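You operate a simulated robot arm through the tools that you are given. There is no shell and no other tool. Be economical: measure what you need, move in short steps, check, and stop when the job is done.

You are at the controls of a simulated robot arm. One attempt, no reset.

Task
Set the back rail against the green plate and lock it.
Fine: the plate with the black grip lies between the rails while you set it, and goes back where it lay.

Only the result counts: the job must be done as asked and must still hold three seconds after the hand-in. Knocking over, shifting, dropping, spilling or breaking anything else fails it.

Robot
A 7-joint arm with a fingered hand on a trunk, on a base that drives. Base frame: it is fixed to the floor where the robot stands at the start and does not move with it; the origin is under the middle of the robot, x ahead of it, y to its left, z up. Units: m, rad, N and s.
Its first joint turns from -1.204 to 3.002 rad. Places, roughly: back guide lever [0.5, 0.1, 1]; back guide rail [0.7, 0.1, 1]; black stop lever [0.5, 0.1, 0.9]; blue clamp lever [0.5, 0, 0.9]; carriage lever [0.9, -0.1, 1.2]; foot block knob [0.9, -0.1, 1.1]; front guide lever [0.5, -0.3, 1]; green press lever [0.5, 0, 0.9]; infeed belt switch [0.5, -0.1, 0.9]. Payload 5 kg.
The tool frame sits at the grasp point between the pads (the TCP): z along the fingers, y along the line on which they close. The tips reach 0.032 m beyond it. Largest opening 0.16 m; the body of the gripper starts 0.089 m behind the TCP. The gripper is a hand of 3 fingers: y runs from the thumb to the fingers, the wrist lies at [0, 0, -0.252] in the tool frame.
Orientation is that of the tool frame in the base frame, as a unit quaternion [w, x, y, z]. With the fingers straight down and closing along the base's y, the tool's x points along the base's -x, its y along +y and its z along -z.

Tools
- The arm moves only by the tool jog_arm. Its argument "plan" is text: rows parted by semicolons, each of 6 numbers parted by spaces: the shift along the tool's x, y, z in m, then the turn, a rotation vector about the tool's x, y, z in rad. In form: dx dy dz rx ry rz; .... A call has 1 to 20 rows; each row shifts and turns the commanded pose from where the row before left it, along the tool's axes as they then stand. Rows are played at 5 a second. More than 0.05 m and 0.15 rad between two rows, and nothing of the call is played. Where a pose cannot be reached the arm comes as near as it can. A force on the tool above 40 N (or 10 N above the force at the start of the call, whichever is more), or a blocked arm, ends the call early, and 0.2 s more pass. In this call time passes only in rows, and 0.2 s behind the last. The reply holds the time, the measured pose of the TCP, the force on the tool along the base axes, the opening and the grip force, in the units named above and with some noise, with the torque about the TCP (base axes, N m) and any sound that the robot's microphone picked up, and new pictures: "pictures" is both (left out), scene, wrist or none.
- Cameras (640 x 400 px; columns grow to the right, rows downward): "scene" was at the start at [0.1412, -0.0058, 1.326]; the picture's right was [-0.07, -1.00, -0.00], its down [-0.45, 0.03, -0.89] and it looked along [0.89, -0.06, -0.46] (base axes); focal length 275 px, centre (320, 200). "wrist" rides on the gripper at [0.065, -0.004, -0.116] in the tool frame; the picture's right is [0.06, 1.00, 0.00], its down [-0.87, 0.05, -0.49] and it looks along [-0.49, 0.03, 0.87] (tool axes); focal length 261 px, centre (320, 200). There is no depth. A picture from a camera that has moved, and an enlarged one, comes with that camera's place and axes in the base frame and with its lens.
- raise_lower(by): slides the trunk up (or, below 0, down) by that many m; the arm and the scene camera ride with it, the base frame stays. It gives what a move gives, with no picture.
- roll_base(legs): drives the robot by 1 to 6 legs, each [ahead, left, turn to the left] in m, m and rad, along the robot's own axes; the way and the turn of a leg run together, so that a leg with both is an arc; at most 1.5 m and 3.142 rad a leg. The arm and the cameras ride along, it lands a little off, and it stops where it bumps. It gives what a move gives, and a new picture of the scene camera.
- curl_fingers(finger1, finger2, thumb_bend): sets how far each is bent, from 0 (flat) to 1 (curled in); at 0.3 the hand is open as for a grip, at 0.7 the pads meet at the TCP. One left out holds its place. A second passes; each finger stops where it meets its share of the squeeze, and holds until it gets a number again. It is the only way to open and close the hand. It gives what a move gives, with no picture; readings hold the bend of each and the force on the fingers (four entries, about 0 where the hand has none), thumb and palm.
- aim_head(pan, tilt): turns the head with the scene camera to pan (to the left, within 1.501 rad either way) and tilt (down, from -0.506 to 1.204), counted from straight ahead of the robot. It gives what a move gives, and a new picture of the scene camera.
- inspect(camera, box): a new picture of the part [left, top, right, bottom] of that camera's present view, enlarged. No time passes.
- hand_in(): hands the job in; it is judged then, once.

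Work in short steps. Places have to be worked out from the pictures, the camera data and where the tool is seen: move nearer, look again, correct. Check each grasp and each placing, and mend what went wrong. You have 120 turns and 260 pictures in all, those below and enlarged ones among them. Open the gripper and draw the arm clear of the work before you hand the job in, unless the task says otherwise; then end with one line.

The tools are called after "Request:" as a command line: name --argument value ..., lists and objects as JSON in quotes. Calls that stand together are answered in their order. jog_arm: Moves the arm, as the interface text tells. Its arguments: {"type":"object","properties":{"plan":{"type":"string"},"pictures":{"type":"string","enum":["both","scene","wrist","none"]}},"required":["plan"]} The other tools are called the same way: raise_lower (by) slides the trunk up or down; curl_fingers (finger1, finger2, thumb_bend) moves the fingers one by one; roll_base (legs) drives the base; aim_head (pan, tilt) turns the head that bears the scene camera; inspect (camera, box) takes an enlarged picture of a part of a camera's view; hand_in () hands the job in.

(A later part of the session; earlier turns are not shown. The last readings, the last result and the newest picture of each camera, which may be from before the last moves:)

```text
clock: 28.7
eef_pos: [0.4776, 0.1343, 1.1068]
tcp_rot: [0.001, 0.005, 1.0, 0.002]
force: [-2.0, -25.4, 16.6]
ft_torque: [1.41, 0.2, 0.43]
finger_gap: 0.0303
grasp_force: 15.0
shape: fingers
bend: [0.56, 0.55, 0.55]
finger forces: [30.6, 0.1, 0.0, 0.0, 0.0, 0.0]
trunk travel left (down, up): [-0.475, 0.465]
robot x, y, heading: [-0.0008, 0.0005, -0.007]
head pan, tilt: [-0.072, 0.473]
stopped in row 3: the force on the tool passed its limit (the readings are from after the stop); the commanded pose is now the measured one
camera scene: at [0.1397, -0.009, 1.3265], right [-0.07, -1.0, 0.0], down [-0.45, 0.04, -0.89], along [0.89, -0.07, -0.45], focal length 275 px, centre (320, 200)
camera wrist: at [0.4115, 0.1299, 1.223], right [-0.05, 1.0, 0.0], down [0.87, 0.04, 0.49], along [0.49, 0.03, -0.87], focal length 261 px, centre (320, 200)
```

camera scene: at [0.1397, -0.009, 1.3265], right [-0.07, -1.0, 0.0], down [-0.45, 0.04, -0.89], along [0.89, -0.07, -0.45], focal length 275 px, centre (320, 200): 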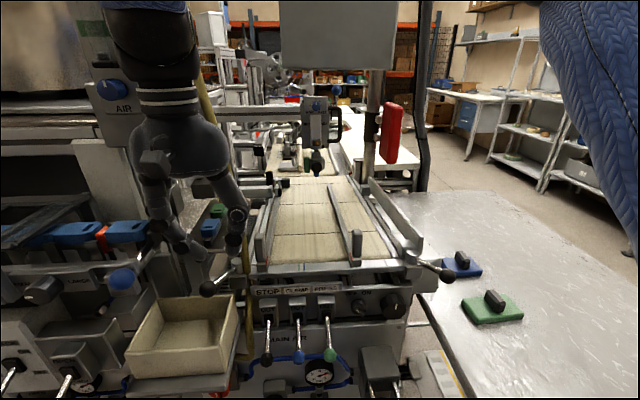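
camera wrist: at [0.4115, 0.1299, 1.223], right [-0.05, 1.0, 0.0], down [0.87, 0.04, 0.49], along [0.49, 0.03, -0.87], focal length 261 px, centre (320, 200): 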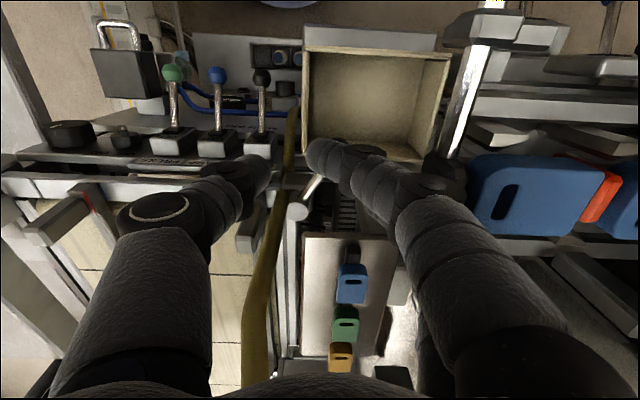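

Finger 1 hit something on the +y side (the blue-ball lever device is closer than I judged). Back off the way I came.

Request:
jog_arm --plan "0.008 -0.02 -0.02 0 0 0;0.015 -0.02 -0.02 0 0 0;0.02 0 -0.02 0 0 0;0 0 0 0 0 0"

Request:
inspect --camera "scene" --box '[0, 160, 250, 320]'

```text
clock: 29.7
eef_pos: [0.435, 0.0969, 1.1644]
tcp_rot: [0.0, 0.005, 1.0, 0.002]
force: [0.2, -1.2, -1.0]
ft_torque: [0.03, 0.03, -0.02]
finger_gap: 0.0664
grasp_force: 0.0
shape: fingers
bend: [0.55, 0.55, 0.55]
finger forces: [0.0, 0.0, 0.0, 0.1, 0.0, 0.0]
trunk travel left (down, up): [-0.475, 0.465]
robot x, y, heading: [-0.0001, -0.0, 0.0]
head pan, tilt: [-0.072, 0.473]
camera scene: at [0.1419, -0.0069, 1.3258], right [-0.07, -1.0, 0.0], down [-0.45, 0.03, -0.89], along [0.89, -0.07, -0.46], focal length 275 px, centre (320, 200)
camera wrist: at [0.3696, 0.0931, 1.2796], right [-0.05, 1.0, 0.0], down [0.87, 0.05, 0.49], along [0.49, 0.03, -0.87], focal length 261 px, centre (320, 200)
```

scene: 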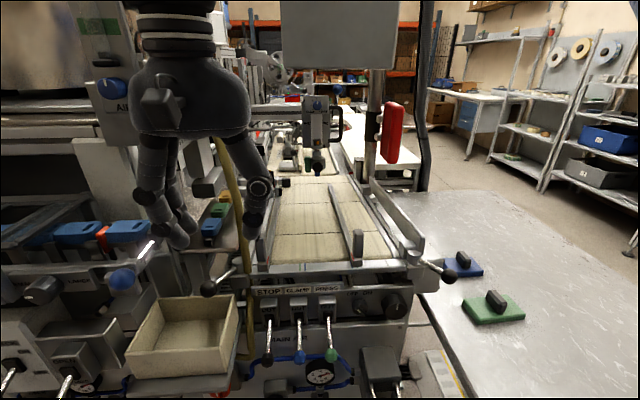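
wrist: 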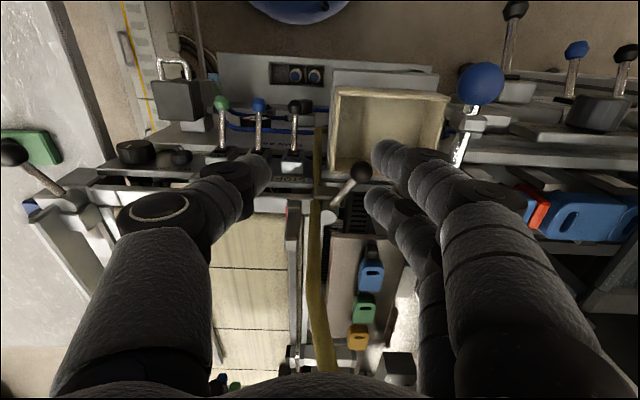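

```text
2.50 times, centred on (125, 240) of scene
camera zoom: at [0.1419, -0.0069, 1.3258], right [-0.07, -1.0, 0.0], down [-0.45, 0.03, -0.89], along [0.89, -0.07, -0.46], focal length 688 px, centre (808, 100)
```

zoom: 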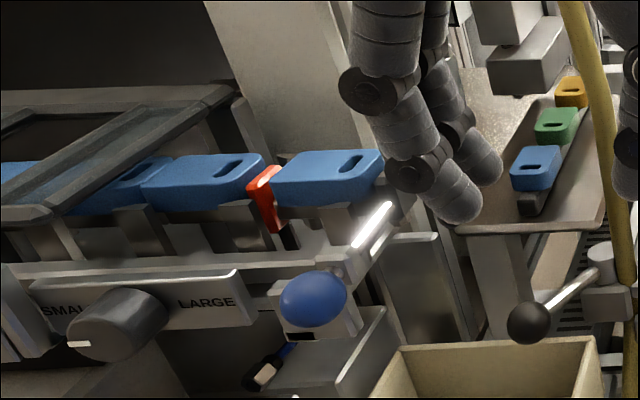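

The blue-ball device occupies y≳0.16 above z≈1.1. I'll use a closed fist leaned with the wrist toward -y, so only the tips reach the lever ball.

Request:
curl_fingers --finger1 0.7 --finger2 0.7 --thumb_bend 0.7

Request:
jog_arm --plan "-0.01 -0.03 0 0 0 0;-0.015 -0.03 0 0 0 0;0 0 0 -0.15 0 0;0 0 0 -0.15 0 0;0 0 0 -0.15 0 0;0 0 0 -0.15 0 0;0 0 0 0 0 0"

```text
clock: 30.7
eef_pos: [0.4348, 0.0978, 1.1634]
tcp_rot: [0.0, 0.004, 1.0, 0.001]
force: [0.2, -0.7, -0.1]
ft_torque: [-0.03, 0.01, -0.02]
finger_gap: 0.0127
grasp_force: 0.0
shape: fingers
bend: [0.7, 0.7, 0.7]
finger forces: [0.0, 0.0, 0.0, 0.0, 0.1, 0.1]
trunk travel left (down, up): [-0.475, 0.465]
robot x, y, heading: [-0.0033, -0.003, -0.003]
head pan, tilt: [-0.072, 0.473]
```

```text
clock: 32.3
eef_pos: [0.458, 0.0379, 1.1666]
tcp_rot: [0.002, 0.004, 0.955, 0.297]
force: [-0.6, 0.2, -0.4]
ft_torque: [0.01, -0.01, 0.01]
finger_gap: 0.0126
grasp_force: 0.0
shape: fingers
bend: [0.7, 0.7, 0.7]
finger forces: [0.0, 0.0, 0.0, 0.0, 0.0, 0.0]
trunk travel left (down, up): [-0.475, 0.465]
robot x, y, heading: [0.0014, -0.0016, 0.0]
head pan, tilt: [-0.072, 0.473]
camera scene: at [0.1408, -0.0061, 1.3261], right [-0.07, -1.0, 0.0], down [-0.45, 0.03, -0.89], along [0.89, -0.07, -0.46], focal length 275 px, centre (320, 200)
camera wrist: at [0.3924, -0.031, 1.2588], right [-0.06, 0.82, 0.57], down [0.87, -0.24, 0.44], along [0.5, 0.52, -0.7], focal length 261 px, centre (320, 200)
```

scene: 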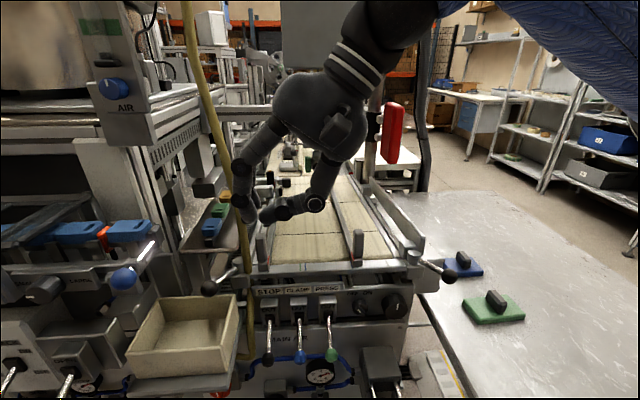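
wrist: 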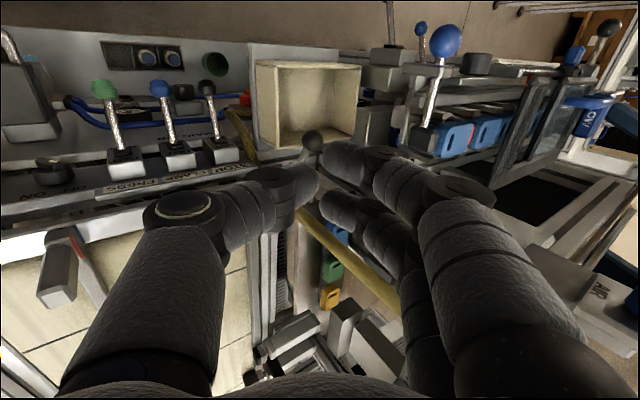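

Request:
jog_arm --plan "-0.005 -0.0236 0.0345 0 0 0;-0.005 -0.0236 0.0345 0 0 0;-0.005 -0.0236 0.0345 0 0 0;-0.005 -0.010 0.015 0 0 0;0 0.02 0.014 0 0 0;0 0 0 0 0 0"

```text
clock: 33.7
eef_pos: [0.4795, 0.0618, 1.0215]
tcp_rot: [0.001, 0.004, 0.955, 0.296]
force: [0.9, 1.2, -0.6]
ft_torque: [0.06, 0.01, 0.03]
finger_gap: 0.0128
grasp_force: 0.1
shape: fingers
bend: [0.7, 0.7, 0.7]
finger forces: [0.0, 0.1, 0.0, 0.0, 0.1, 0.0]
trunk travel left (down, up): [-0.475, 0.465]
robot x, y, heading: [0.0038, 0.001, 0.002]
head pan, tilt: [-0.072, 0.473]
camera scene: at [0.1413, -0.0069, 1.3259], right [-0.07, -1.0, 0.0], down [-0.45, 0.03, -0.89], along [0.89, -0.07, -0.46], focal length 275 px, centre (320, 200)
camera wrist: at [0.4137, -0.007, 1.1147], right [-0.06, 0.82, 0.57], down [0.87, -0.24, 0.44], along [0.5, 0.51, -0.7], focal length 261 px, centre (320, 200)
```

scene: 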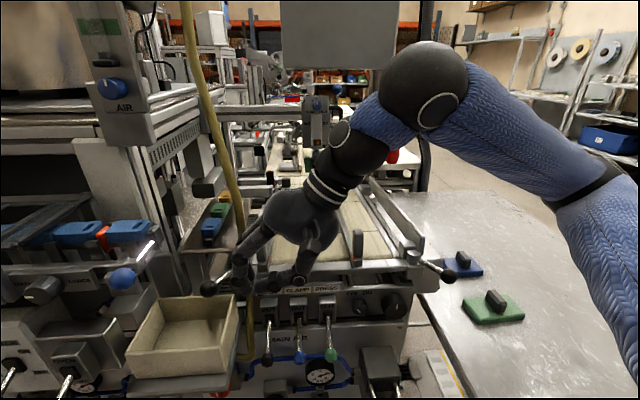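
wrist: 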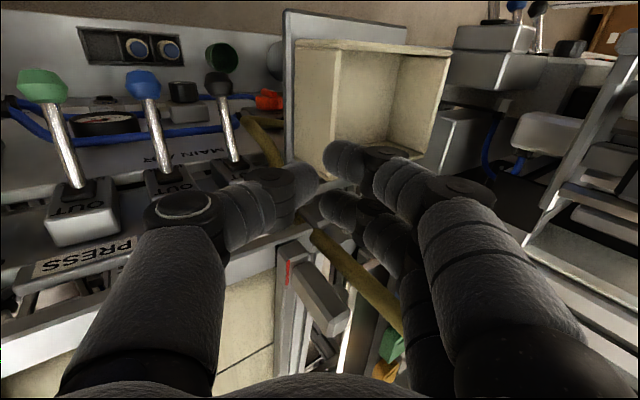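

Request:
inspect --camera "scene" --box '[180, 210, 340, 310]'

Request:
inspect --camera "wrist" --box '[270, 120, 430, 280]'

```text
4.00 times, centred on (260, 260) of scene
camera zoom: at [0.1413, -0.0069, 1.3259], right [-0.07, -1.0, 0.0], down [-0.45, 0.03, -0.89], along [0.89, -0.07, -0.46], focal length 1101 px, centre (560, -40)
```

zoom: 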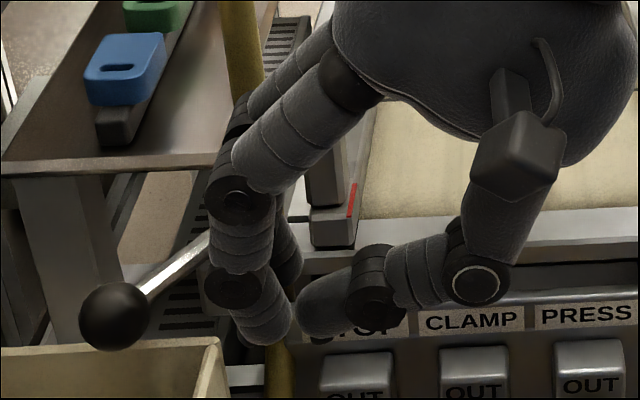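

```text
2.50 times, centred on (350, 200) of wrist
camera zoom: at [0.4137, -0.007, 1.1147], right [-0.06, 0.82, 0.57], down [0.87, -0.24, 0.44], along [0.5, 0.51, -0.7], focal length 652 px, centre (245, 200)
```

zoom: 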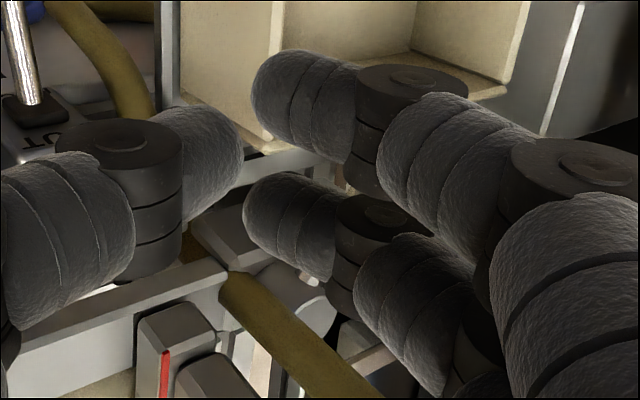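

The finger backs face the lever rod. Lower 15 mm and push slowly toward +y (clockwise) watching force.

Request:
jog_arm --plan "0 -0.0085 0.0124 0 0 0;0 0.0082 0.0056 0 0 0;0 0.0041 0.0028 0 0 0;0 0.0041 0.0028 0 0 0;0 0.0041 0.0028 0 0 0;0 0.0041 0.0028 0 0 0;0 0.0041 0.0028 0 0 0;0 0.0041 0.0028 0 0 0" --pictures "scene"

Request:
inspect --camera "scene" --box '[180, 210, 340, 310]'

```text
clock: 35.5
eef_pos: [0.4784, 0.102, 1.0056]
tcp_rot: [0.001, 0.005, 0.955, 0.296]
force: [0.4, 0.7, -0.1]
ft_torque: [0.02, -0.01, -0.05]
finger_gap: 0.0126
grasp_force: 0.2
shape: fingers
bend: [0.7, 0.7, 0.7]
finger forces: [0.0, 0.0, 0.1, 0.0, 0.0, 0.0]
trunk travel left (down, up): [-0.475, 0.465]
robot x, y, heading: [-0.0009, 0.0024, 0.0]
head pan, tilt: [-0.072, 0.473]
camera scene: at [0.1413, -0.0065, 1.326], right [-0.07, -1.0, 0.0], down [-0.45, 0.03, -0.89], along [0.89, -0.07, -0.46], focal length 275 px, centre (320, 200)
```

scene: 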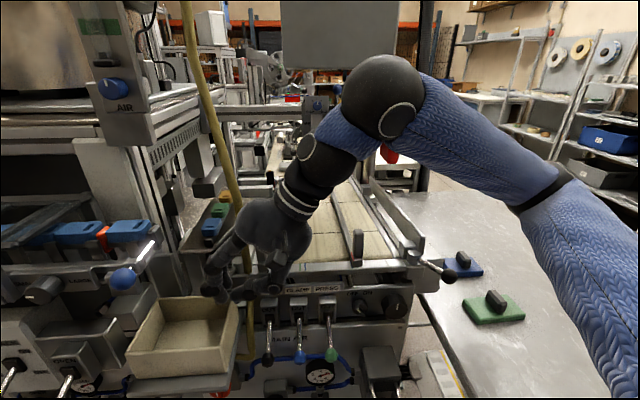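

```text
4.00 times, centred on (260, 260) of scene
camera zoom: at [0.1413, -0.0065, 1.326], right [-0.07, -1.0, 0.0], down [-0.45, 0.03, -0.89], along [0.89, -0.07, -0.46], focal length 1101 px, centre (560, -40)
```

zoom: 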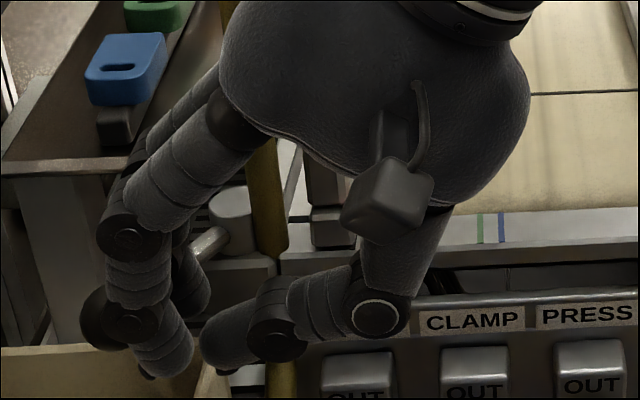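

Request:
jog_arm --plan "0 0.0041 0.0028 0 0 0;0 0.0041 0.0028 0 0 0;0 0.0041 0.0028 0 0 0;0 0.0041 0.0028 0 0 0;0 0.0041 0.0028 0 0 0" --pictures "none"

Request:
inspect --camera "scene" --box '[180, 210, 340, 310]'

```text
clock: 36.7
eef_pos: [0.4799, 0.1259, 1.0072]
tcp_rot: [0.003, 0.004, 0.955, 0.297]
force: [-1.1, -18.4, 16.9]
ft_torque: [0.04, -0.24, -0.26]
finger_gap: 0.0142
grasp_force: 14.0
shape: fingers
bend: [0.7, 0.75, 0.7]
finger forces: [0.0, 28.3, 0.0, 0.1, 0.0, 0.0]
trunk travel left (down, up): [-0.475, 0.465]
robot x, y, heading: [0.0023, 0.0018, 0.003]
head pan, tilt: [-0.072, 0.473]
```

```text
4.00 times, centred on (260, 260) of scene
camera zoom: at [0.1404, -0.0085, 1.3263], right [-0.07, -1.0, 0.0], down [-0.45, 0.04, -0.89], along [0.89, -0.07, -0.45], focal length 1101 px, centre (560, -40)
```

zoom: 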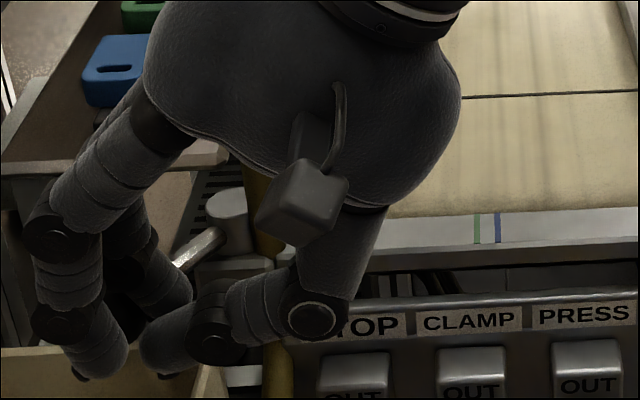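

Clockwise is hard against a stop (28 N on finger 2, lever unmoved), so it should unlock counter-clockwise. Back off, raise, and hook finger 2 alone behind the ball from the +y side.

Request:
jog_arm --plan "0 -0.0165 -0.0113 0 0 0;0 -0.0165 -0.0113 0 0 0;0 0.0226 -0.033 0 0 0;0.005 0.0226 -0.033 0 0 0;0.005 0 0 0 0 0" --pictures "none"

Request:
curl_fingers --finger1 1.0 --finger2 0.52 --thumb_bend 0.75

Request:
jog_arm --plan "0 0.0165 0.0113 0 0 0;0 0.0165 0.0113 0 0 0;0 0 0 0 0 0"

Request:
inspect --camera "scene" --box '[140, 190, 300, 310]'

```text
clock: 37.9
eef_pos: [0.469, 0.0854, 1.0882]
tcp_rot: [0.002, 0.003, 0.955, 0.296]
force: [-0.4, 0.5, 0.1]
ft_torque: [0.03, -0.03, -0.01]
finger_gap: 0.0123
grasp_force: 0.1
shape: fingers
bend: [0.7, 0.7, 0.7]
finger forces: [0.0, 0.0, 0.0, 0.1, 0.0, 0.1]
trunk travel left (down, up): [-0.475, 0.465]
robot x, y, heading: [0.0012, 0.0006, 0.003]
head pan, tilt: [-0.072, 0.473]
```

```text
clock: 38.9
eef_pos: [0.4692, 0.0867, 1.088]
tcp_rot: [0.001, 0.004, 0.955, 0.298]
force: [0.1, -0.5, 1.2]
ft_torque: [-0.01, -0.02, 0.03]
finger_gap: 0.0027
grasp_force: 0.1
shape: fingers
bend: [0.77, 0.52, 0.74]
finger forces: [0.1, 0.1, 0.1, 0.0, 0.0, 0.1]
trunk travel left (down, up): [-0.475, 0.465]
robot x, y, heading: [0.0012, 0.0002, 0.0]
head pan, tilt: [-0.072, 0.473]
```

```text
clock: 39.7
eef_pos: [0.4693, 0.1248, 1.0876]
tcp_rot: [0.002, 0.005, 0.955, 0.297]
force: [0.4, 0.3, 0.2]
ft_torque: [-0.03, 0.04, -0.02]
finger_gap: 0.0024
grasp_force: 0.0
shape: fingers
bend: [0.77, 0.52, 0.74]
finger forces: [0.0, 0.0, 0.1, 0.1, 0.0, 0.1]
trunk travel left (down, up): [-0.475, 0.465]
robot x, y, heading: [-0.0018, -0.0024, -0.003]
head pan, tilt: [-0.072, 0.473]
camera scene: at [0.1412, -0.0068, 1.326], right [-0.07, -1.0, 0.0], down [-0.45, 0.03, -0.89], along [0.89, -0.07, -0.46], focal length 275 px, centre (320, 200)
camera wrist: at [0.4037, 0.0576, 1.1808], right [-0.06, 0.82, 0.57], down [0.87, -0.24, 0.44], along [0.5, 0.51, -0.7], focal length 261 px, centre (320, 200)
```

scene: 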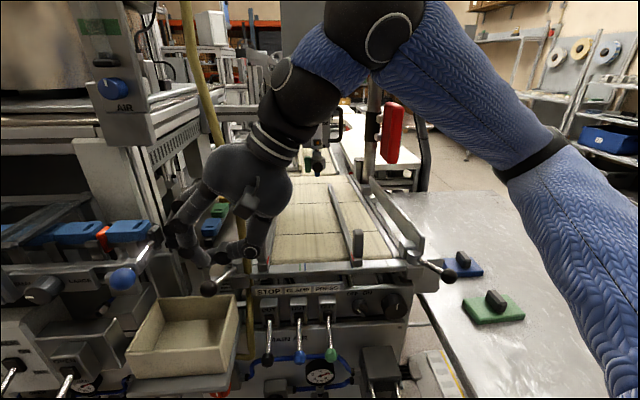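
wrist: 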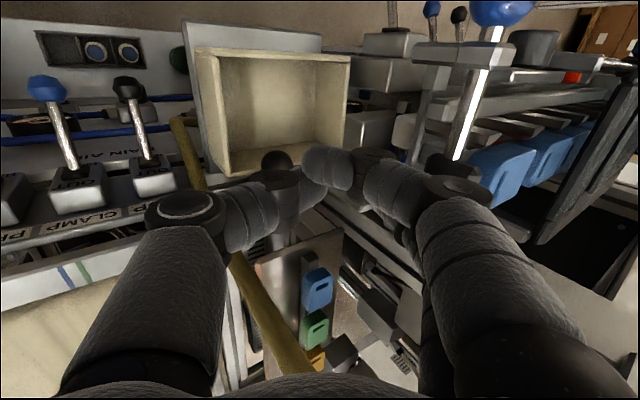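

```text
3.33 times, centred on (220, 250) of scene
camera zoom: at [0.1412, -0.0068, 1.326], right [-0.07, -1.0, 0.0], down [-0.45, 0.03, -0.89], along [0.89, -0.07, -0.46], focal length 917 px, centre (653, 33)
```

zoom: 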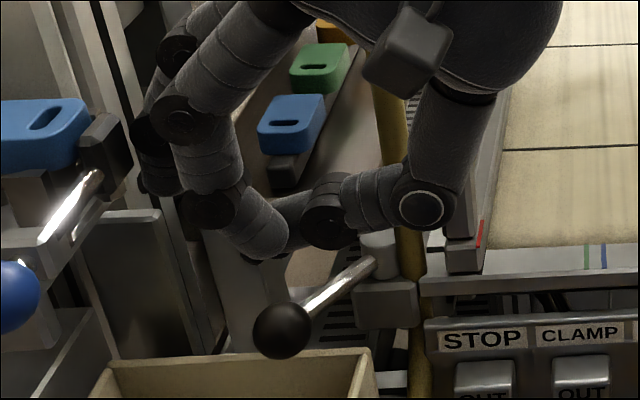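

Finger 2 is spread out past the ball; finger 1 and thumb are together near the near side of it. Shift slightly toward -x/+y and lower.

Request:
jog_arm --plan "0.007 0.0083 0.0057 0 0 0;0 -0.0188 0.0275 0 0 0;0 -0.0188 0.0275 0 0 0;0 -0.01 0.0146 0 0 0;0 0 0 0 0 0"

Request:
inspect --camera "scene" --box '[140, 190, 300, 310]'

Request:
inspect --camera "wrist" --box '[220, 120, 420, 250]'

```text
clock: 40.9
eef_pos: [0.4615, 0.1368, 1.0029]
tcp_rot: [0.001, 0.002, 0.955, 0.297]
force: [0.1, 0.4, -0.5]
ft_torque: [-0.02, -0.01, -0.01]
finger_gap: 0.0023
grasp_force: 0.2
shape: fingers
bend: [0.77, 0.52, 0.74]
finger forces: [0.0, 0.0, 0.0, 0.0, 0.0, 0.1]
trunk travel left (down, up): [-0.475, 0.465]
robot x, y, heading: [0.0025, -0.0013, 0.001]
head pan, tilt: [-0.072, 0.473]
camera scene: at [0.1412, -0.0066, 1.326], right [-0.07, -1.0, 0.0], down [-0.45, 0.03, -0.89], along [0.89, -0.07, -0.46], focal length 275 px, centre (320, 200)
camera wrist: at [0.3963, 0.0687, 1.0957], right [-0.06, 0.82, 0.57], down [0.87, -0.24, 0.44], along [0.5, 0.51, -0.7], focal length 261 px, centre (320, 200)
```

scene: 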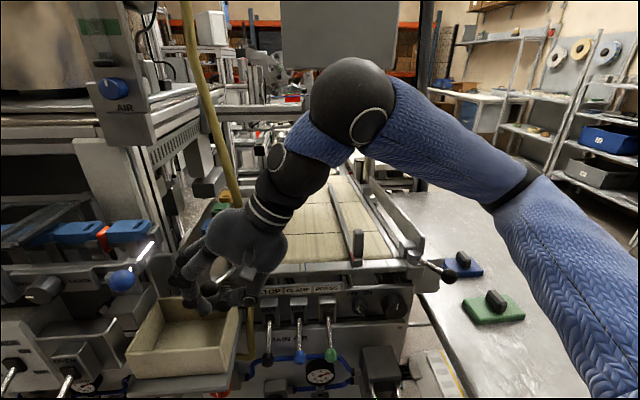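
wrist: 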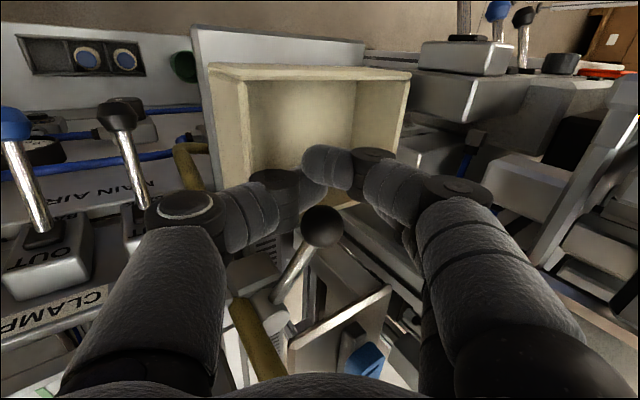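

```text
3.33 times, centred on (220, 250) of scene
camera zoom: at [0.1412, -0.0066, 1.326], right [-0.07, -1.0, 0.0], down [-0.45, 0.03, -0.89], along [0.89, -0.07, -0.46], focal length 917 px, centre (653, 33)
```

zoom: 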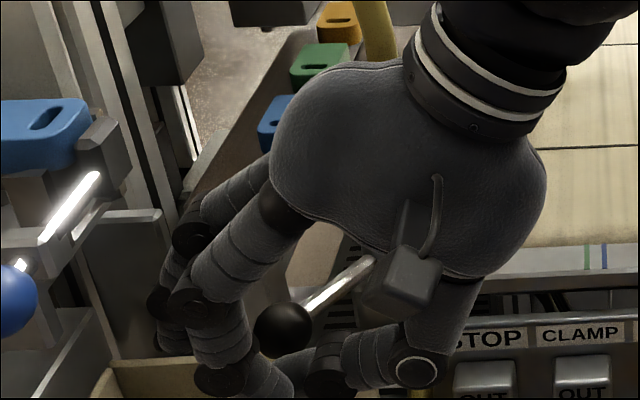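

```text
3.08 times, centred on (320, 185) of wrist
camera zoom: at [0.3963, 0.0687, 1.0957], right [-0.06, 0.82, 0.57], down [0.87, -0.24, 0.44], along [0.5, 0.51, -0.7], focal length 802 px, centre (320, 246)
```

zoom: 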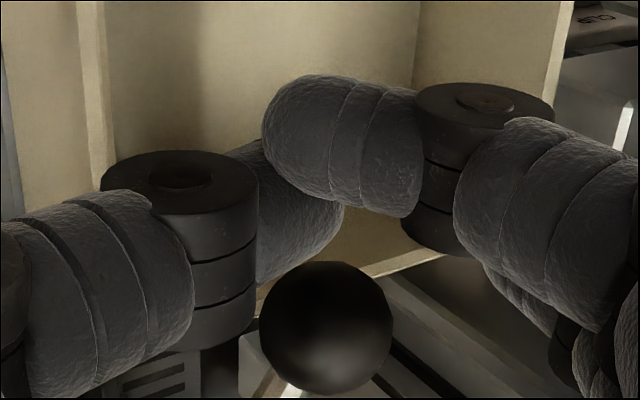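

The ball sits between the thumb side and finger 2. Lower 8 mm and pull toward -y slowly.

Request:
jog_arm --plan "0 -0.0045 0.0066 0 0 0;0 -0.0041 -0.0028 0 0 0;0 -0.0041 -0.0028 0 0 0;0 -0.0041 -0.0028 0 0 0;0 -0.0041 -0.0028 0 0 0;0 -0.0041 -0.0028 0 0 0;0 -0.0041 -0.0028 0 0 0;0 -0.0041 -0.0028 0 0 0;0 -0.0041 -0.0028 0 0 0"

Request:
inspect --camera "scene" --box '[140, 190, 300, 310]'

```text
clock: 42.9
eef_pos: [0.4599, 0.0974, 0.9954]
tcp_rot: [0.001, 0.003, 0.955, 0.296]
force: [-6.7, 4.8, 0.8]
ft_torque: [0.02, -0.02, 0.41]
finger_gap: 0.0025
grasp_force: 4.0
shape: fingers
bend: [0.77, 0.48, 0.74]
finger forces: [0.0, 6.3, 0.0, 0.0, 0.1, 0.1]
trunk travel left (down, up): [-0.475, 0.465]
robot x, y, heading: [-0.0038, -0.0006, 0.002]
head pan, tilt: [-0.072, 0.473]
camera scene: at [0.1407, -0.0062, 1.3261], right [-0.07, -1.0, 0.0], down [-0.45, 0.03, -0.89], along [0.89, -0.07, -0.46], focal length 275 px, centre (320, 200)
camera wrist: at [0.3958, 0.0293, 1.0878], right [-0.06, 0.82, 0.57], down [0.87, -0.24, 0.44], along [0.49, 0.52, -0.7], focal length 261 px, centre (320, 200)
```

scene: 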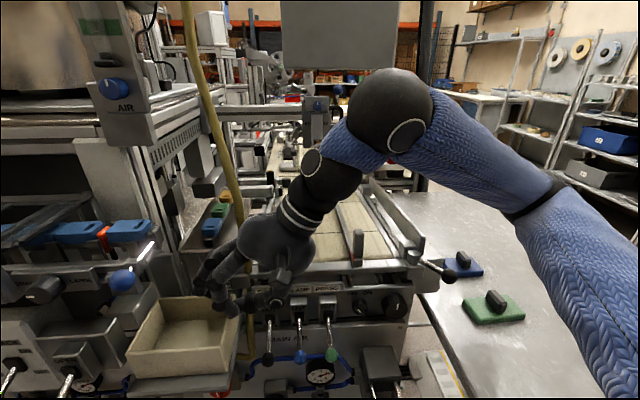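
wrist: 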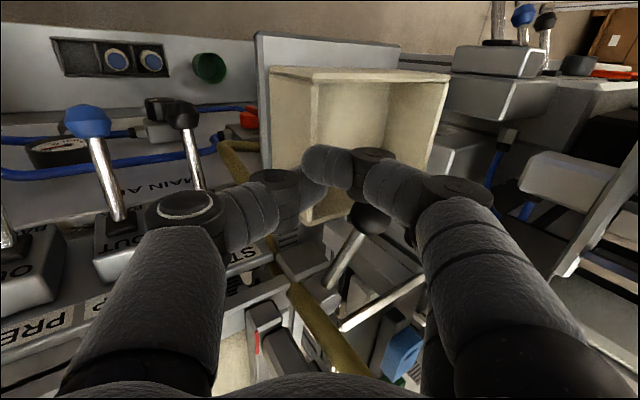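

```text
3.33 times, centred on (220, 250) of scene
camera zoom: at [0.1407, -0.0062, 1.3261], right [-0.07, -1.0, 0.0], down [-0.45, 0.03, -0.89], along [0.89, -0.07, -0.46], focal length 917 px, centre (653, 33)
```

zoom: 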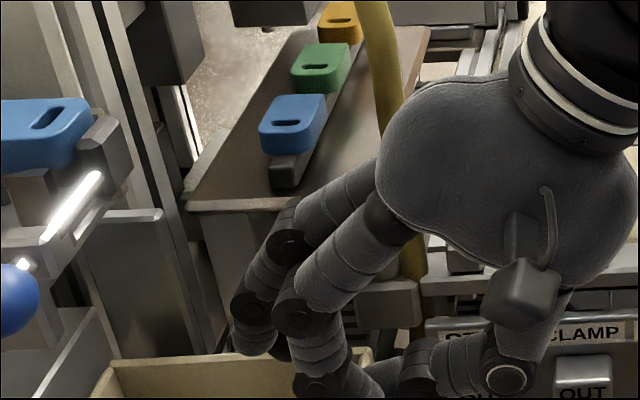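

Contact is on the ball's -x flank and would slip. Back off 15 mm in y, shift +x by 18 mm, and pull again.

Request:
jog_arm --plan "0 0.0083 0.0057 0 0 0;0 0.0066 0.0045 0 0 0;-0.009 0 0 0 0 0;-0.009 0 0 0 0 0;0 -0.0041 -0.0028 0 0 0;0 -0.0041 -0.0028 0 0 0;0 -0.0041 -0.0028 0 0 0;0 -0.0041 -0.0028 0 0 0;0 -0.0041 -0.0028 0 0 0;0 -0.0041 -0.0028 0 0 0"

Request:
inspect --camera "wrist" --box '[220, 120, 480, 380]'

```text
clock: 45.1
eef_pos: [0.479, 0.0845, 0.9942]
tcp_rot: [0.001, 0.004, 0.955, 0.296]
force: [0.1, 1.7, 2.4]
ft_torque: [0.09, -0.02, 0.04]
finger_gap: 0.0024
grasp_force: 0.5
shape: fingers
bend: [0.77, 0.5, 0.74]
finger forces: [0.0, 1.9, 0.0, 0.1, 0.1, 0.0]
trunk travel left (down, up): [-0.475, 0.465]
robot x, y, heading: [-0.0005, -0.0015, 0.003]
head pan, tilt: [-0.072, 0.473]
camera scene: at [0.1411, -0.0067, 1.326], right [-0.07, -1.0, 0.0], down [-0.45, 0.03, -0.89], along [0.89, -0.07, -0.46], focal length 275 px, centre (320, 200)
camera wrist: at [0.4143, 0.0164, 1.0874], right [-0.06, 0.82, 0.57], down [0.87, -0.24, 0.44], along [0.5, 0.51, -0.7], focal length 261 px, centre (320, 200)
```

scene: 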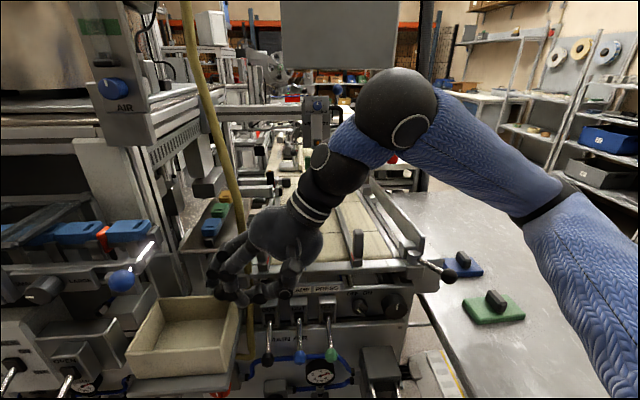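
wrist: 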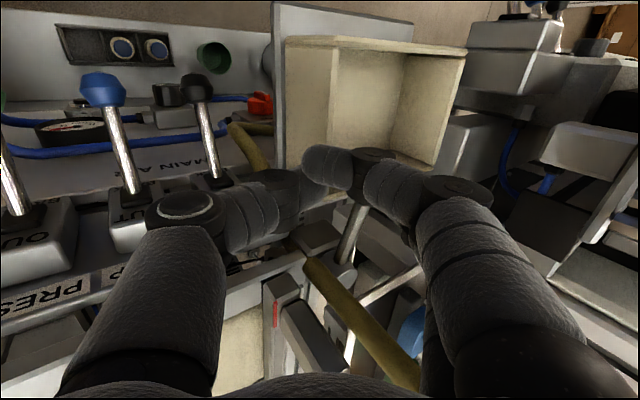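

```text
1.54 times, centred on (350, 250) of wrist
camera zoom: at [0.4143, 0.0164, 1.0874], right [-0.06, 0.82, 0.57], down [0.87, -0.24, 0.44], along [0.5, 0.51, -0.7], focal length 401 px, centre (274, 123)
```

zoom: 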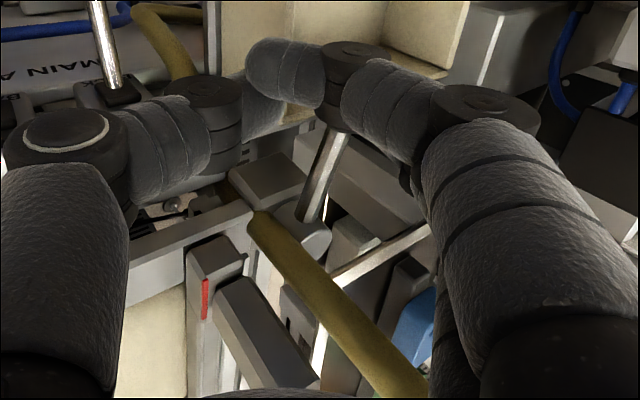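

The lever has rotated (rod now near 168°) with little force – counter-clockwise frees it. Continue pulling -y.

Request:
jog_arm --plan "0 -0.0041 -0.0028 0 0 0;0 -0.0041 -0.0028 0 0 0;0 -0.0041 -0.0028 0 0 0;0 -0.0041 -0.0028 0 0 0;0 -0.0041 -0.0028 0 0 0;0 -0.0041 -0.0028 0 0 0;0 0 0 0 0 0"

Request:
inspect --camera "wrist" --box '[220, 120, 480, 380]'

Request:
inspect --camera "scene" --box '[180, 210, 340, 310]'

```text
clock: 46.7
eef_pos: [0.479, 0.055, 0.994]
tcp_rot: [0.001, 0.004, 0.955, 0.296]
force: [0.1, -1.0, -0.1]
ft_torque: [-0.01, -0.04, -0.03]
finger_gap: 0.0022
grasp_force: 0.2
shape: fingers
bend: [0.77, 0.52, 0.74]
finger forces: [0.1, 0.0, 0.0, 0.0, 0.0, 0.0]
trunk travel left (down, up): [-0.475, 0.465]
robot x, y, heading: [-0.0014, 0.0002, -0.004]
head pan, tilt: [-0.072, 0.473]
camera scene: at [0.1412, -0.0067, 1.326], right [-0.07, -1.0, 0.0], down [-0.45, 0.03, -0.89], along [0.89, -0.07, -0.46], focal length 275 px, centre (320, 200)
camera wrist: at [0.415, -0.0136, 1.0868], right [-0.06, 0.82, 0.57], down [0.87, -0.24, 0.44], along [0.5, 0.51, -0.7], focal length 261 px, centre (320, 200)
```

scene: 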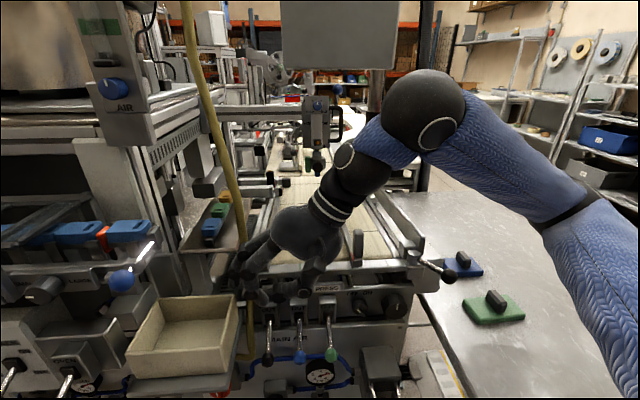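
wrist: 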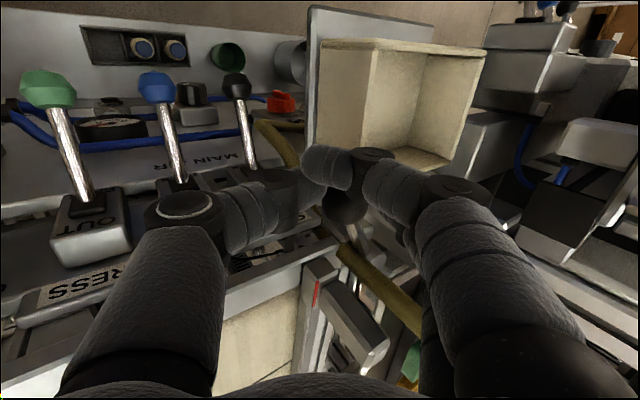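

```text
1.54 times, centred on (350, 250) of wrist
camera zoom: at [0.415, -0.0136, 1.0868], right [-0.06, 0.82, 0.57], down [0.87, -0.24, 0.44], along [0.5, 0.51, -0.7], focal length 401 px, centre (274, 123)
```

zoom: 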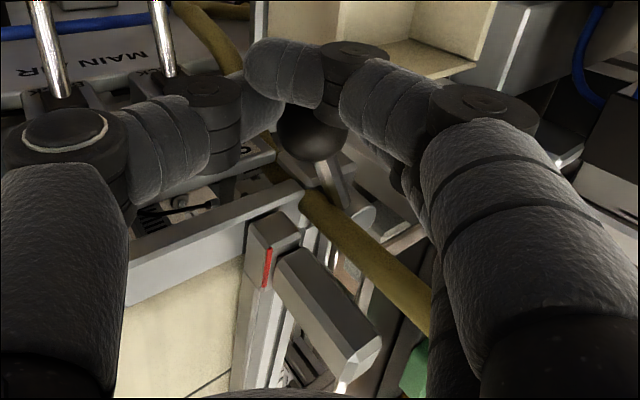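

```text
4.00 times, centred on (260, 260) of scene
camera zoom: at [0.1412, -0.0067, 1.326], right [-0.07, -1.0, 0.0], down [-0.45, 0.03, -0.89], along [0.89, -0.07, -0.46], focal length 1101 px, centre (560, -40)
```

zoom: 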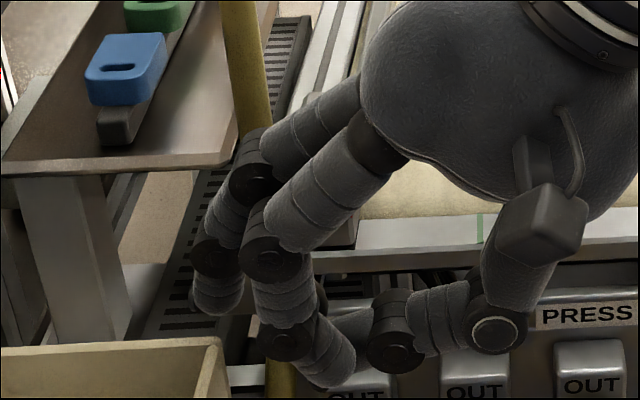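

Ball now ≈ (0.498, 0.08), i.e. turned ~75°. Pull another 12 mm to reach its stop, watching force.

Request:
jog_arm --plan "0 -0.0041 -0.0028 0 0 0;0 -0.0041 -0.0028 0 0 0;0 -0.0033 -0.0023 0 0 0;0 0 0 0 0 0" --pictures "none"

Request:
inspect --camera "wrist" --box '[220, 120, 480, 380]'

```text
clock: 47.7
eef_pos: [0.4809, 0.0412, 0.9936]
tcp_rot: [0.001, 0.003, 0.955, 0.297]
force: [0.7, 2.7, -0.7]
ft_torque: [0.01, 0.0, -0.03]
finger_gap: 0.0022
grasp_force: 0.9
shape: fingers
bend: [0.77, 0.51, 0.74]
finger forces: [0.0, 1.3, 0.0, 0.0, 0.0, 0.0]
trunk travel left (down, up): [-0.475, 0.465]
robot x, y, heading: [0.001, -0.0027, -0.004]
head pan, tilt: [-0.072, 0.473]
```

```text
1.54 times, centred on (350, 250) of wrist
camera zoom: at [0.4144, -0.0267, 1.087], right [-0.06, 0.82, 0.57], down [0.87, -0.24, 0.44], along [0.49, 0.51, -0.7], focal length 401 px, centre (274, 123)
```

zoom: 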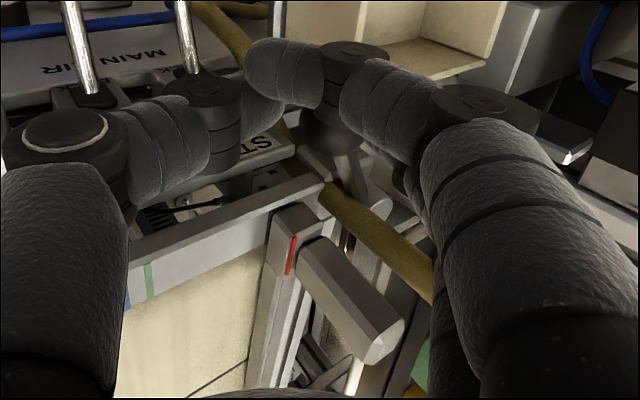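

Request:
jog_arm --plan "0 -0.0041 -0.0028 0 0 0;0 -0.0041 -0.0028 0 0 0;0 -0.0041 -0.0028 0 0 0;0 0 0 0 0 0" --pictures "none"

Request:
inspect --camera "wrist" --box '[220, 120, 480, 380]'

```text
clock: 48.7
eef_pos: [0.4808, 0.0295, 0.9951]
tcp_rot: [0.001, 0.004, 0.955, 0.297]
force: [1.0, 6.7, 0.8]
ft_torque: [0.05, 0.0, 0.05]
finger_gap: 0.0023
grasp_force: 3.1
shape: fingers
bend: [0.77, 0.46, 0.74]
finger forces: [0.0, 5.7, 0.0, 0.0, 0.0, 0.1]
trunk travel left (down, up): [-0.475, 0.465]
robot x, y, heading: [0.0003, -0.0025, -0.004]
head pan, tilt: [-0.072, 0.473]
```

```text
1.54 times, centred on (350, 250) of wrist
camera zoom: at [0.4147, -0.0405, 1.0877], right [-0.06, 0.82, 0.57], down [0.87, -0.24, 0.44], along [0.49, 0.51, -0.7], focal length 401 px, centre (274, 123)
```

zoom: 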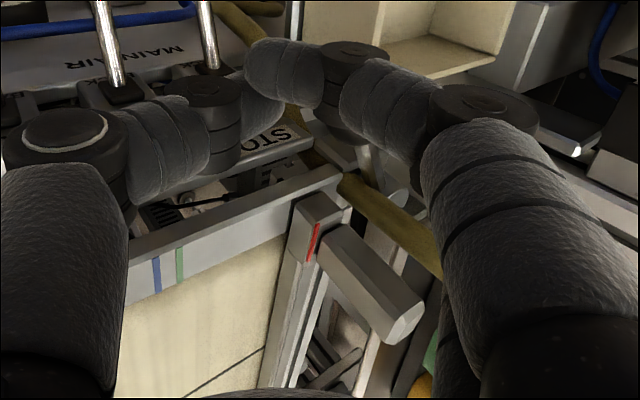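

The lever is at its stop (resisting ~6 N), so it's unlocked. Relieve, lift straight out, straighten the hand and open it.

Request:
jog_arm --plan "0 0.0083 0.0057 0 0 0;0 0.0041 0.0028 0 0 0;0 0.0226 -0.033 0 0 0;0 0.0226 -0.033 0 0 0;0 0.0226 -0.033 0 0 0;0 0.0113 -0.0165 0 0 0;0 -0.02 -0.014 0.15 0 0;0 -0.02 -0.014 0.15 0 0;0 -0.02 -0.01 0.15 0 0;0 -0.02 0 0.15 0 0;0 0 0 0 0 0" --pictures "none"

Request:
curl_fingers --finger1 0.3 --finger2 0.3 --thumb_bend 0.3

Request:
inspect --camera "scene" --box '[180, 200, 340, 300]'

```text
clock: 51.1
eef_pos: [0.4828, -0.051, 1.1374]
tcp_rot: [-0.001, 0.005, 1.0, 0.001]
force: [0.4, 0.1, 0.4]
ft_torque: [0.02, 0.06, -0.02]
finger_gap: 0.0025
grasp_force: 0.0
shape: fingers
bend: [0.77, 0.52, 0.74]
finger forces: [0.0, 0.0, 0.1, 0.0, 0.1, 0.1]
trunk travel left (down, up): [-0.475, 0.465]
robot x, y, heading: [0.0021, 0.0012, -0.003]
head pan, tilt: [-0.072, 0.473]
```

```text
clock: 52.1
eef_pos: [0.4812, -0.0487, 1.1378]
tcp_rot: [0.0, 0.004, 1.0, 0.0]
force: [-0.5, 0.3, 0.0]
ft_torque: [0.0, 0.0, -0.01]
finger_gap: 0.1674
grasp_force: 0.0
shape: fingers
bend: [0.3, 0.3, 0.3]
finger forces: [0.0, 0.1, 0.0, 0.0, 0.0, 0.0]
trunk travel left (down, up): [-0.475, 0.465]
robot x, y, heading: [-0.0028, 0.0004, -0.005]
head pan, tilt: [-0.072, 0.473]
```

```text
4.00 times, centred on (260, 250) of scene
camera zoom: at [0.141, -0.0066, 1.326], right [-0.07, -1.0, 0.0], down [-0.45, 0.03, -0.89], along [0.89, -0.07, -0.46], focal length 1101 px, centre (560, 0)
```

zoom: 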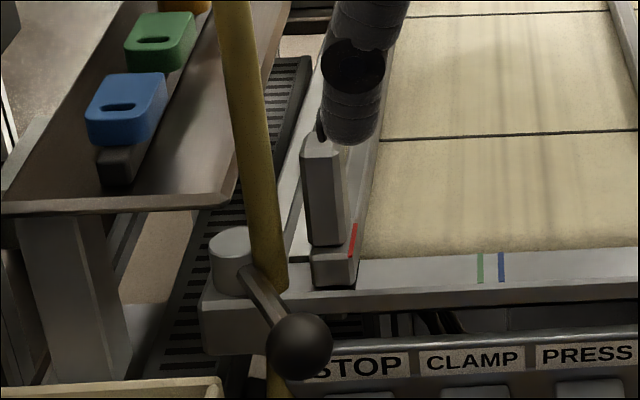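

The lever is clearly swung over. Now to the green plate: travel to -y and descend over the bench for a close view.

Request:
jog_arm --plan "-0.004 -0.044 0 0 0 -0.01;-0.004 -0.044 0 0 0 -0.01;-0.004 -0.044 0 0 0 -0.01;-0.004 -0.044 0 0 0 0;-0.004 -0.044 0 0 0 0;-0.004 -0.044 0.01 0 0 0;0 -0.034 0.03 0 0 0;0 -0.025 0.03 0 0 0;0 -0.025 0.03 0 0 0;0 0 0.03 0 0 0;0 0 0 0 0 0"

```text
clock: 54.5
eef_pos: [0.5092, -0.3966, 1.0055]
tcp_rot: [0.0, -0.01, 1.0, 0.002]
force: [0.6, 0.0, -0.1]
ft_torque: [-0.02, 0.04, -0.01]
finger_gap: 0.1679
grasp_force: 0.0
shape: fingers
bend: [0.3, 0.3, 0.3]
finger forces: [0.0, 0.0, 0.1, 0.1, 0.0, 0.0]
trunk travel left (down, up): [-0.475, 0.465]
robot x, y, heading: [0.0005, -0.0007, -0.002]
head pan, tilt: [-0.072, 0.473]
camera scene: at [0.1408, -0.0066, 1.3261], right [-0.07, -1.0, 0.0], down [-0.45, 0.03, -0.89], along [0.89, -0.07, -0.46], focal length 275 px, centre (320, 200)
camera wrist: at [0.4442, -0.4015, 1.122], right [-0.08, 1.0, 0.0], down [0.87, 0.07, 0.49], along [0.49, 0.04, -0.87], focal length 261 px, centre (320, 200)
```

scene: 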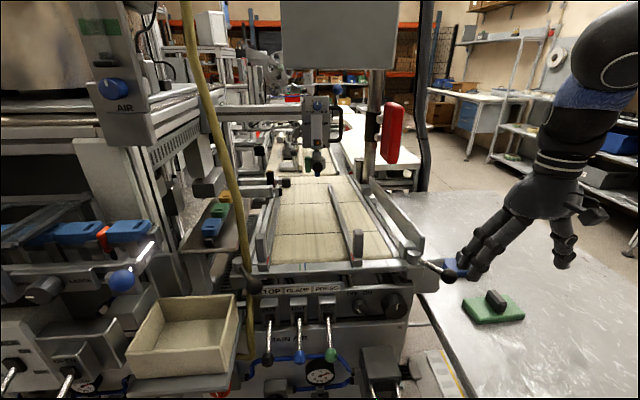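
wrist: 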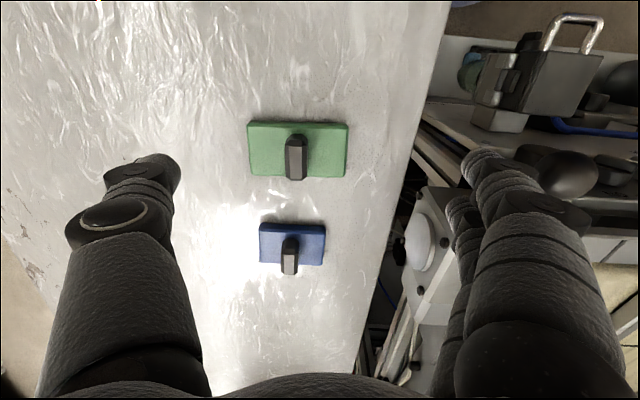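

Request:
inspect --camera "wrist" --box '[233, 105, 361, 185]'

Request:
inspect --camera "scene" --box '[446, 280, 542, 340]'

```text
5.00 times, centred on (297, 145) of wrist
camera zoom: at [0.4442, -0.4015, 1.122], right [-0.08, 1.0, 0.0], down [0.87, 0.07, 0.49], along [0.49, 0.04, -0.87], focal length 1303 px, centre (435, 475)
```

zoom: 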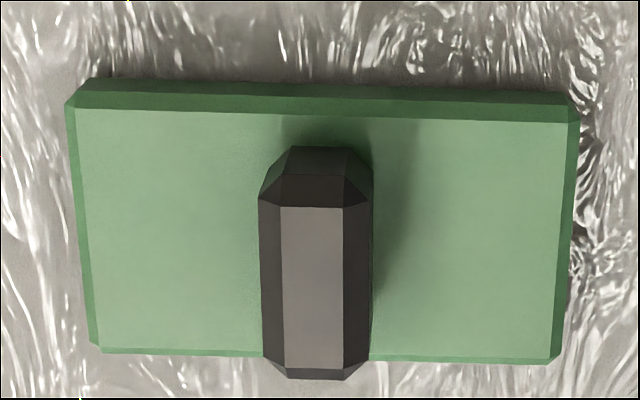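

```text
6.67 times, centred on (494, 310) of scene
camera zoom: at [0.1408, -0.0066, 1.3261], right [-0.07, -1.0, 0.0], down [-0.45, 0.03, -0.89], along [0.89, -0.07, -0.46], focal length 1834 px, centre (-840, -533)
```

zoom: 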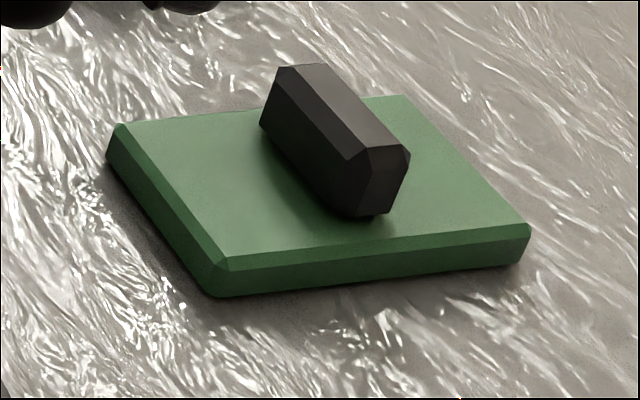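

Plate centre ≈ (0.540, -0.417), top z≈0.852, yaw≈+0.05, handle top ≈0.881 (0.021 wide). Pre-close the fingers, align and descend to TCP z≈0.90.

Request:
curl_fingers --finger1 0.55 --finger2 0.55 --thumb_bend 0.55

Request:
jog_arm --plan "0 0 0 0 0 -0.03;-0.0155 -0.0105 0.03 0 0 0;-0.0155 -0.0105 0.03 0 0 0;0 0 0.03 0 0 0;0 0 0.015 0 0 0;0 0 0 0 0 0"

Request:
inspect --camera "scene" --box '[420, 230, 580, 340]'

```text
clock: 55.5
eef_pos: [0.509, -0.3953, 1.0059]
tcp_rot: [0.0, -0.011, 1.0, 0.001]
force: [0.3, -0.7, -0.5]
ft_torque: [-0.01, 0.01, 0.04]
finger_gap: 0.0678
grasp_force: 0.1
shape: fingers
bend: [0.55, 0.55, 0.55]
finger forces: [0.0, 0.0, 0.0, 0.0, 0.0, 0.0]
trunk travel left (down, up): [-0.475, 0.465]
robot x, y, heading: [0.0007, 0.0011, 0.003]
head pan, tilt: [-0.072, 0.473]
```

```text
clock: 56.9
eef_pos: [0.5391, -0.4155, 0.9023]
tcp_rot: [0.0, -0.026, 1.0, 0.0]
force: [-0.1, 0.2, -0.3]
ft_torque: [0.03, 0.02, 0.01]
finger_gap: 0.0677
grasp_force: 0.0
shape: fingers
bend: [0.55, 0.55, 0.55]
finger forces: [0.0, 0.0, 0.1, 0.0, 0.0, 0.1]
trunk travel left (down, up): [-0.475, 0.465]
robot x, y, heading: [0.0019, -0.0027, -0.004]
head pan, tilt: [-0.072, 0.473]
camera scene: at [0.141, -0.0068, 1.326], right [-0.07, -1.0, 0.0], down [-0.45, 0.03, -0.89], along [0.89, -0.07, -0.46], focal length 275 px, centre (320, 200)
camera wrist: at [0.4747, -0.4237, 1.0175], right [-0.11, 0.99, 0.0], down [0.86, 0.1, 0.49], along [0.49, 0.06, -0.87], focal length 261 px, centre (320, 200)
```

scene: 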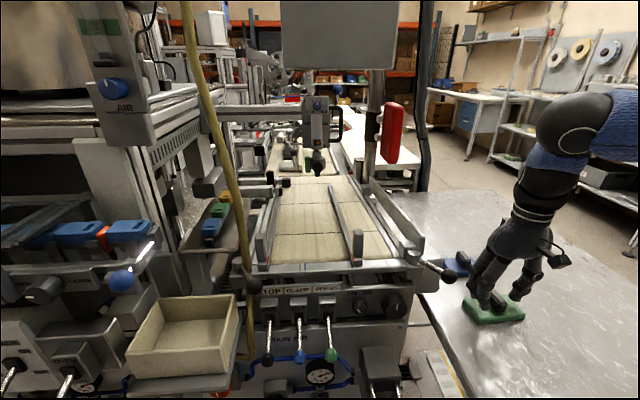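
wrist: 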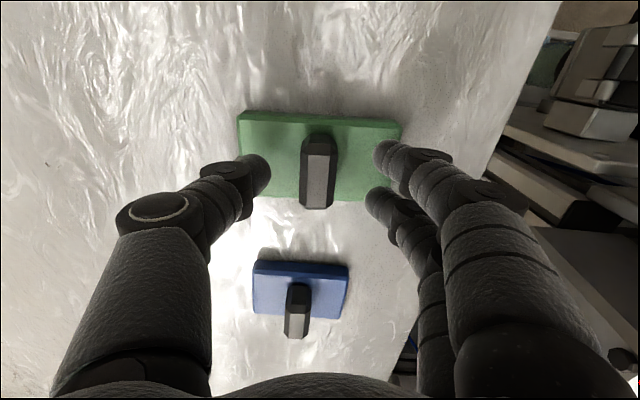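

```text
3.64 times, centred on (500, 285) of scene
camera zoom: at [0.141, -0.0068, 1.326], right [-0.07, -1.0, 0.0], down [-0.45, 0.03, -0.89], along [0.89, -0.07, -0.46], focal length 1001 px, centre (-334, -109)
```

zoom: 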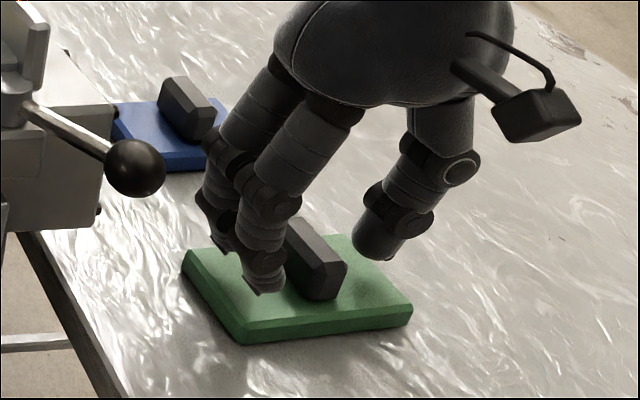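

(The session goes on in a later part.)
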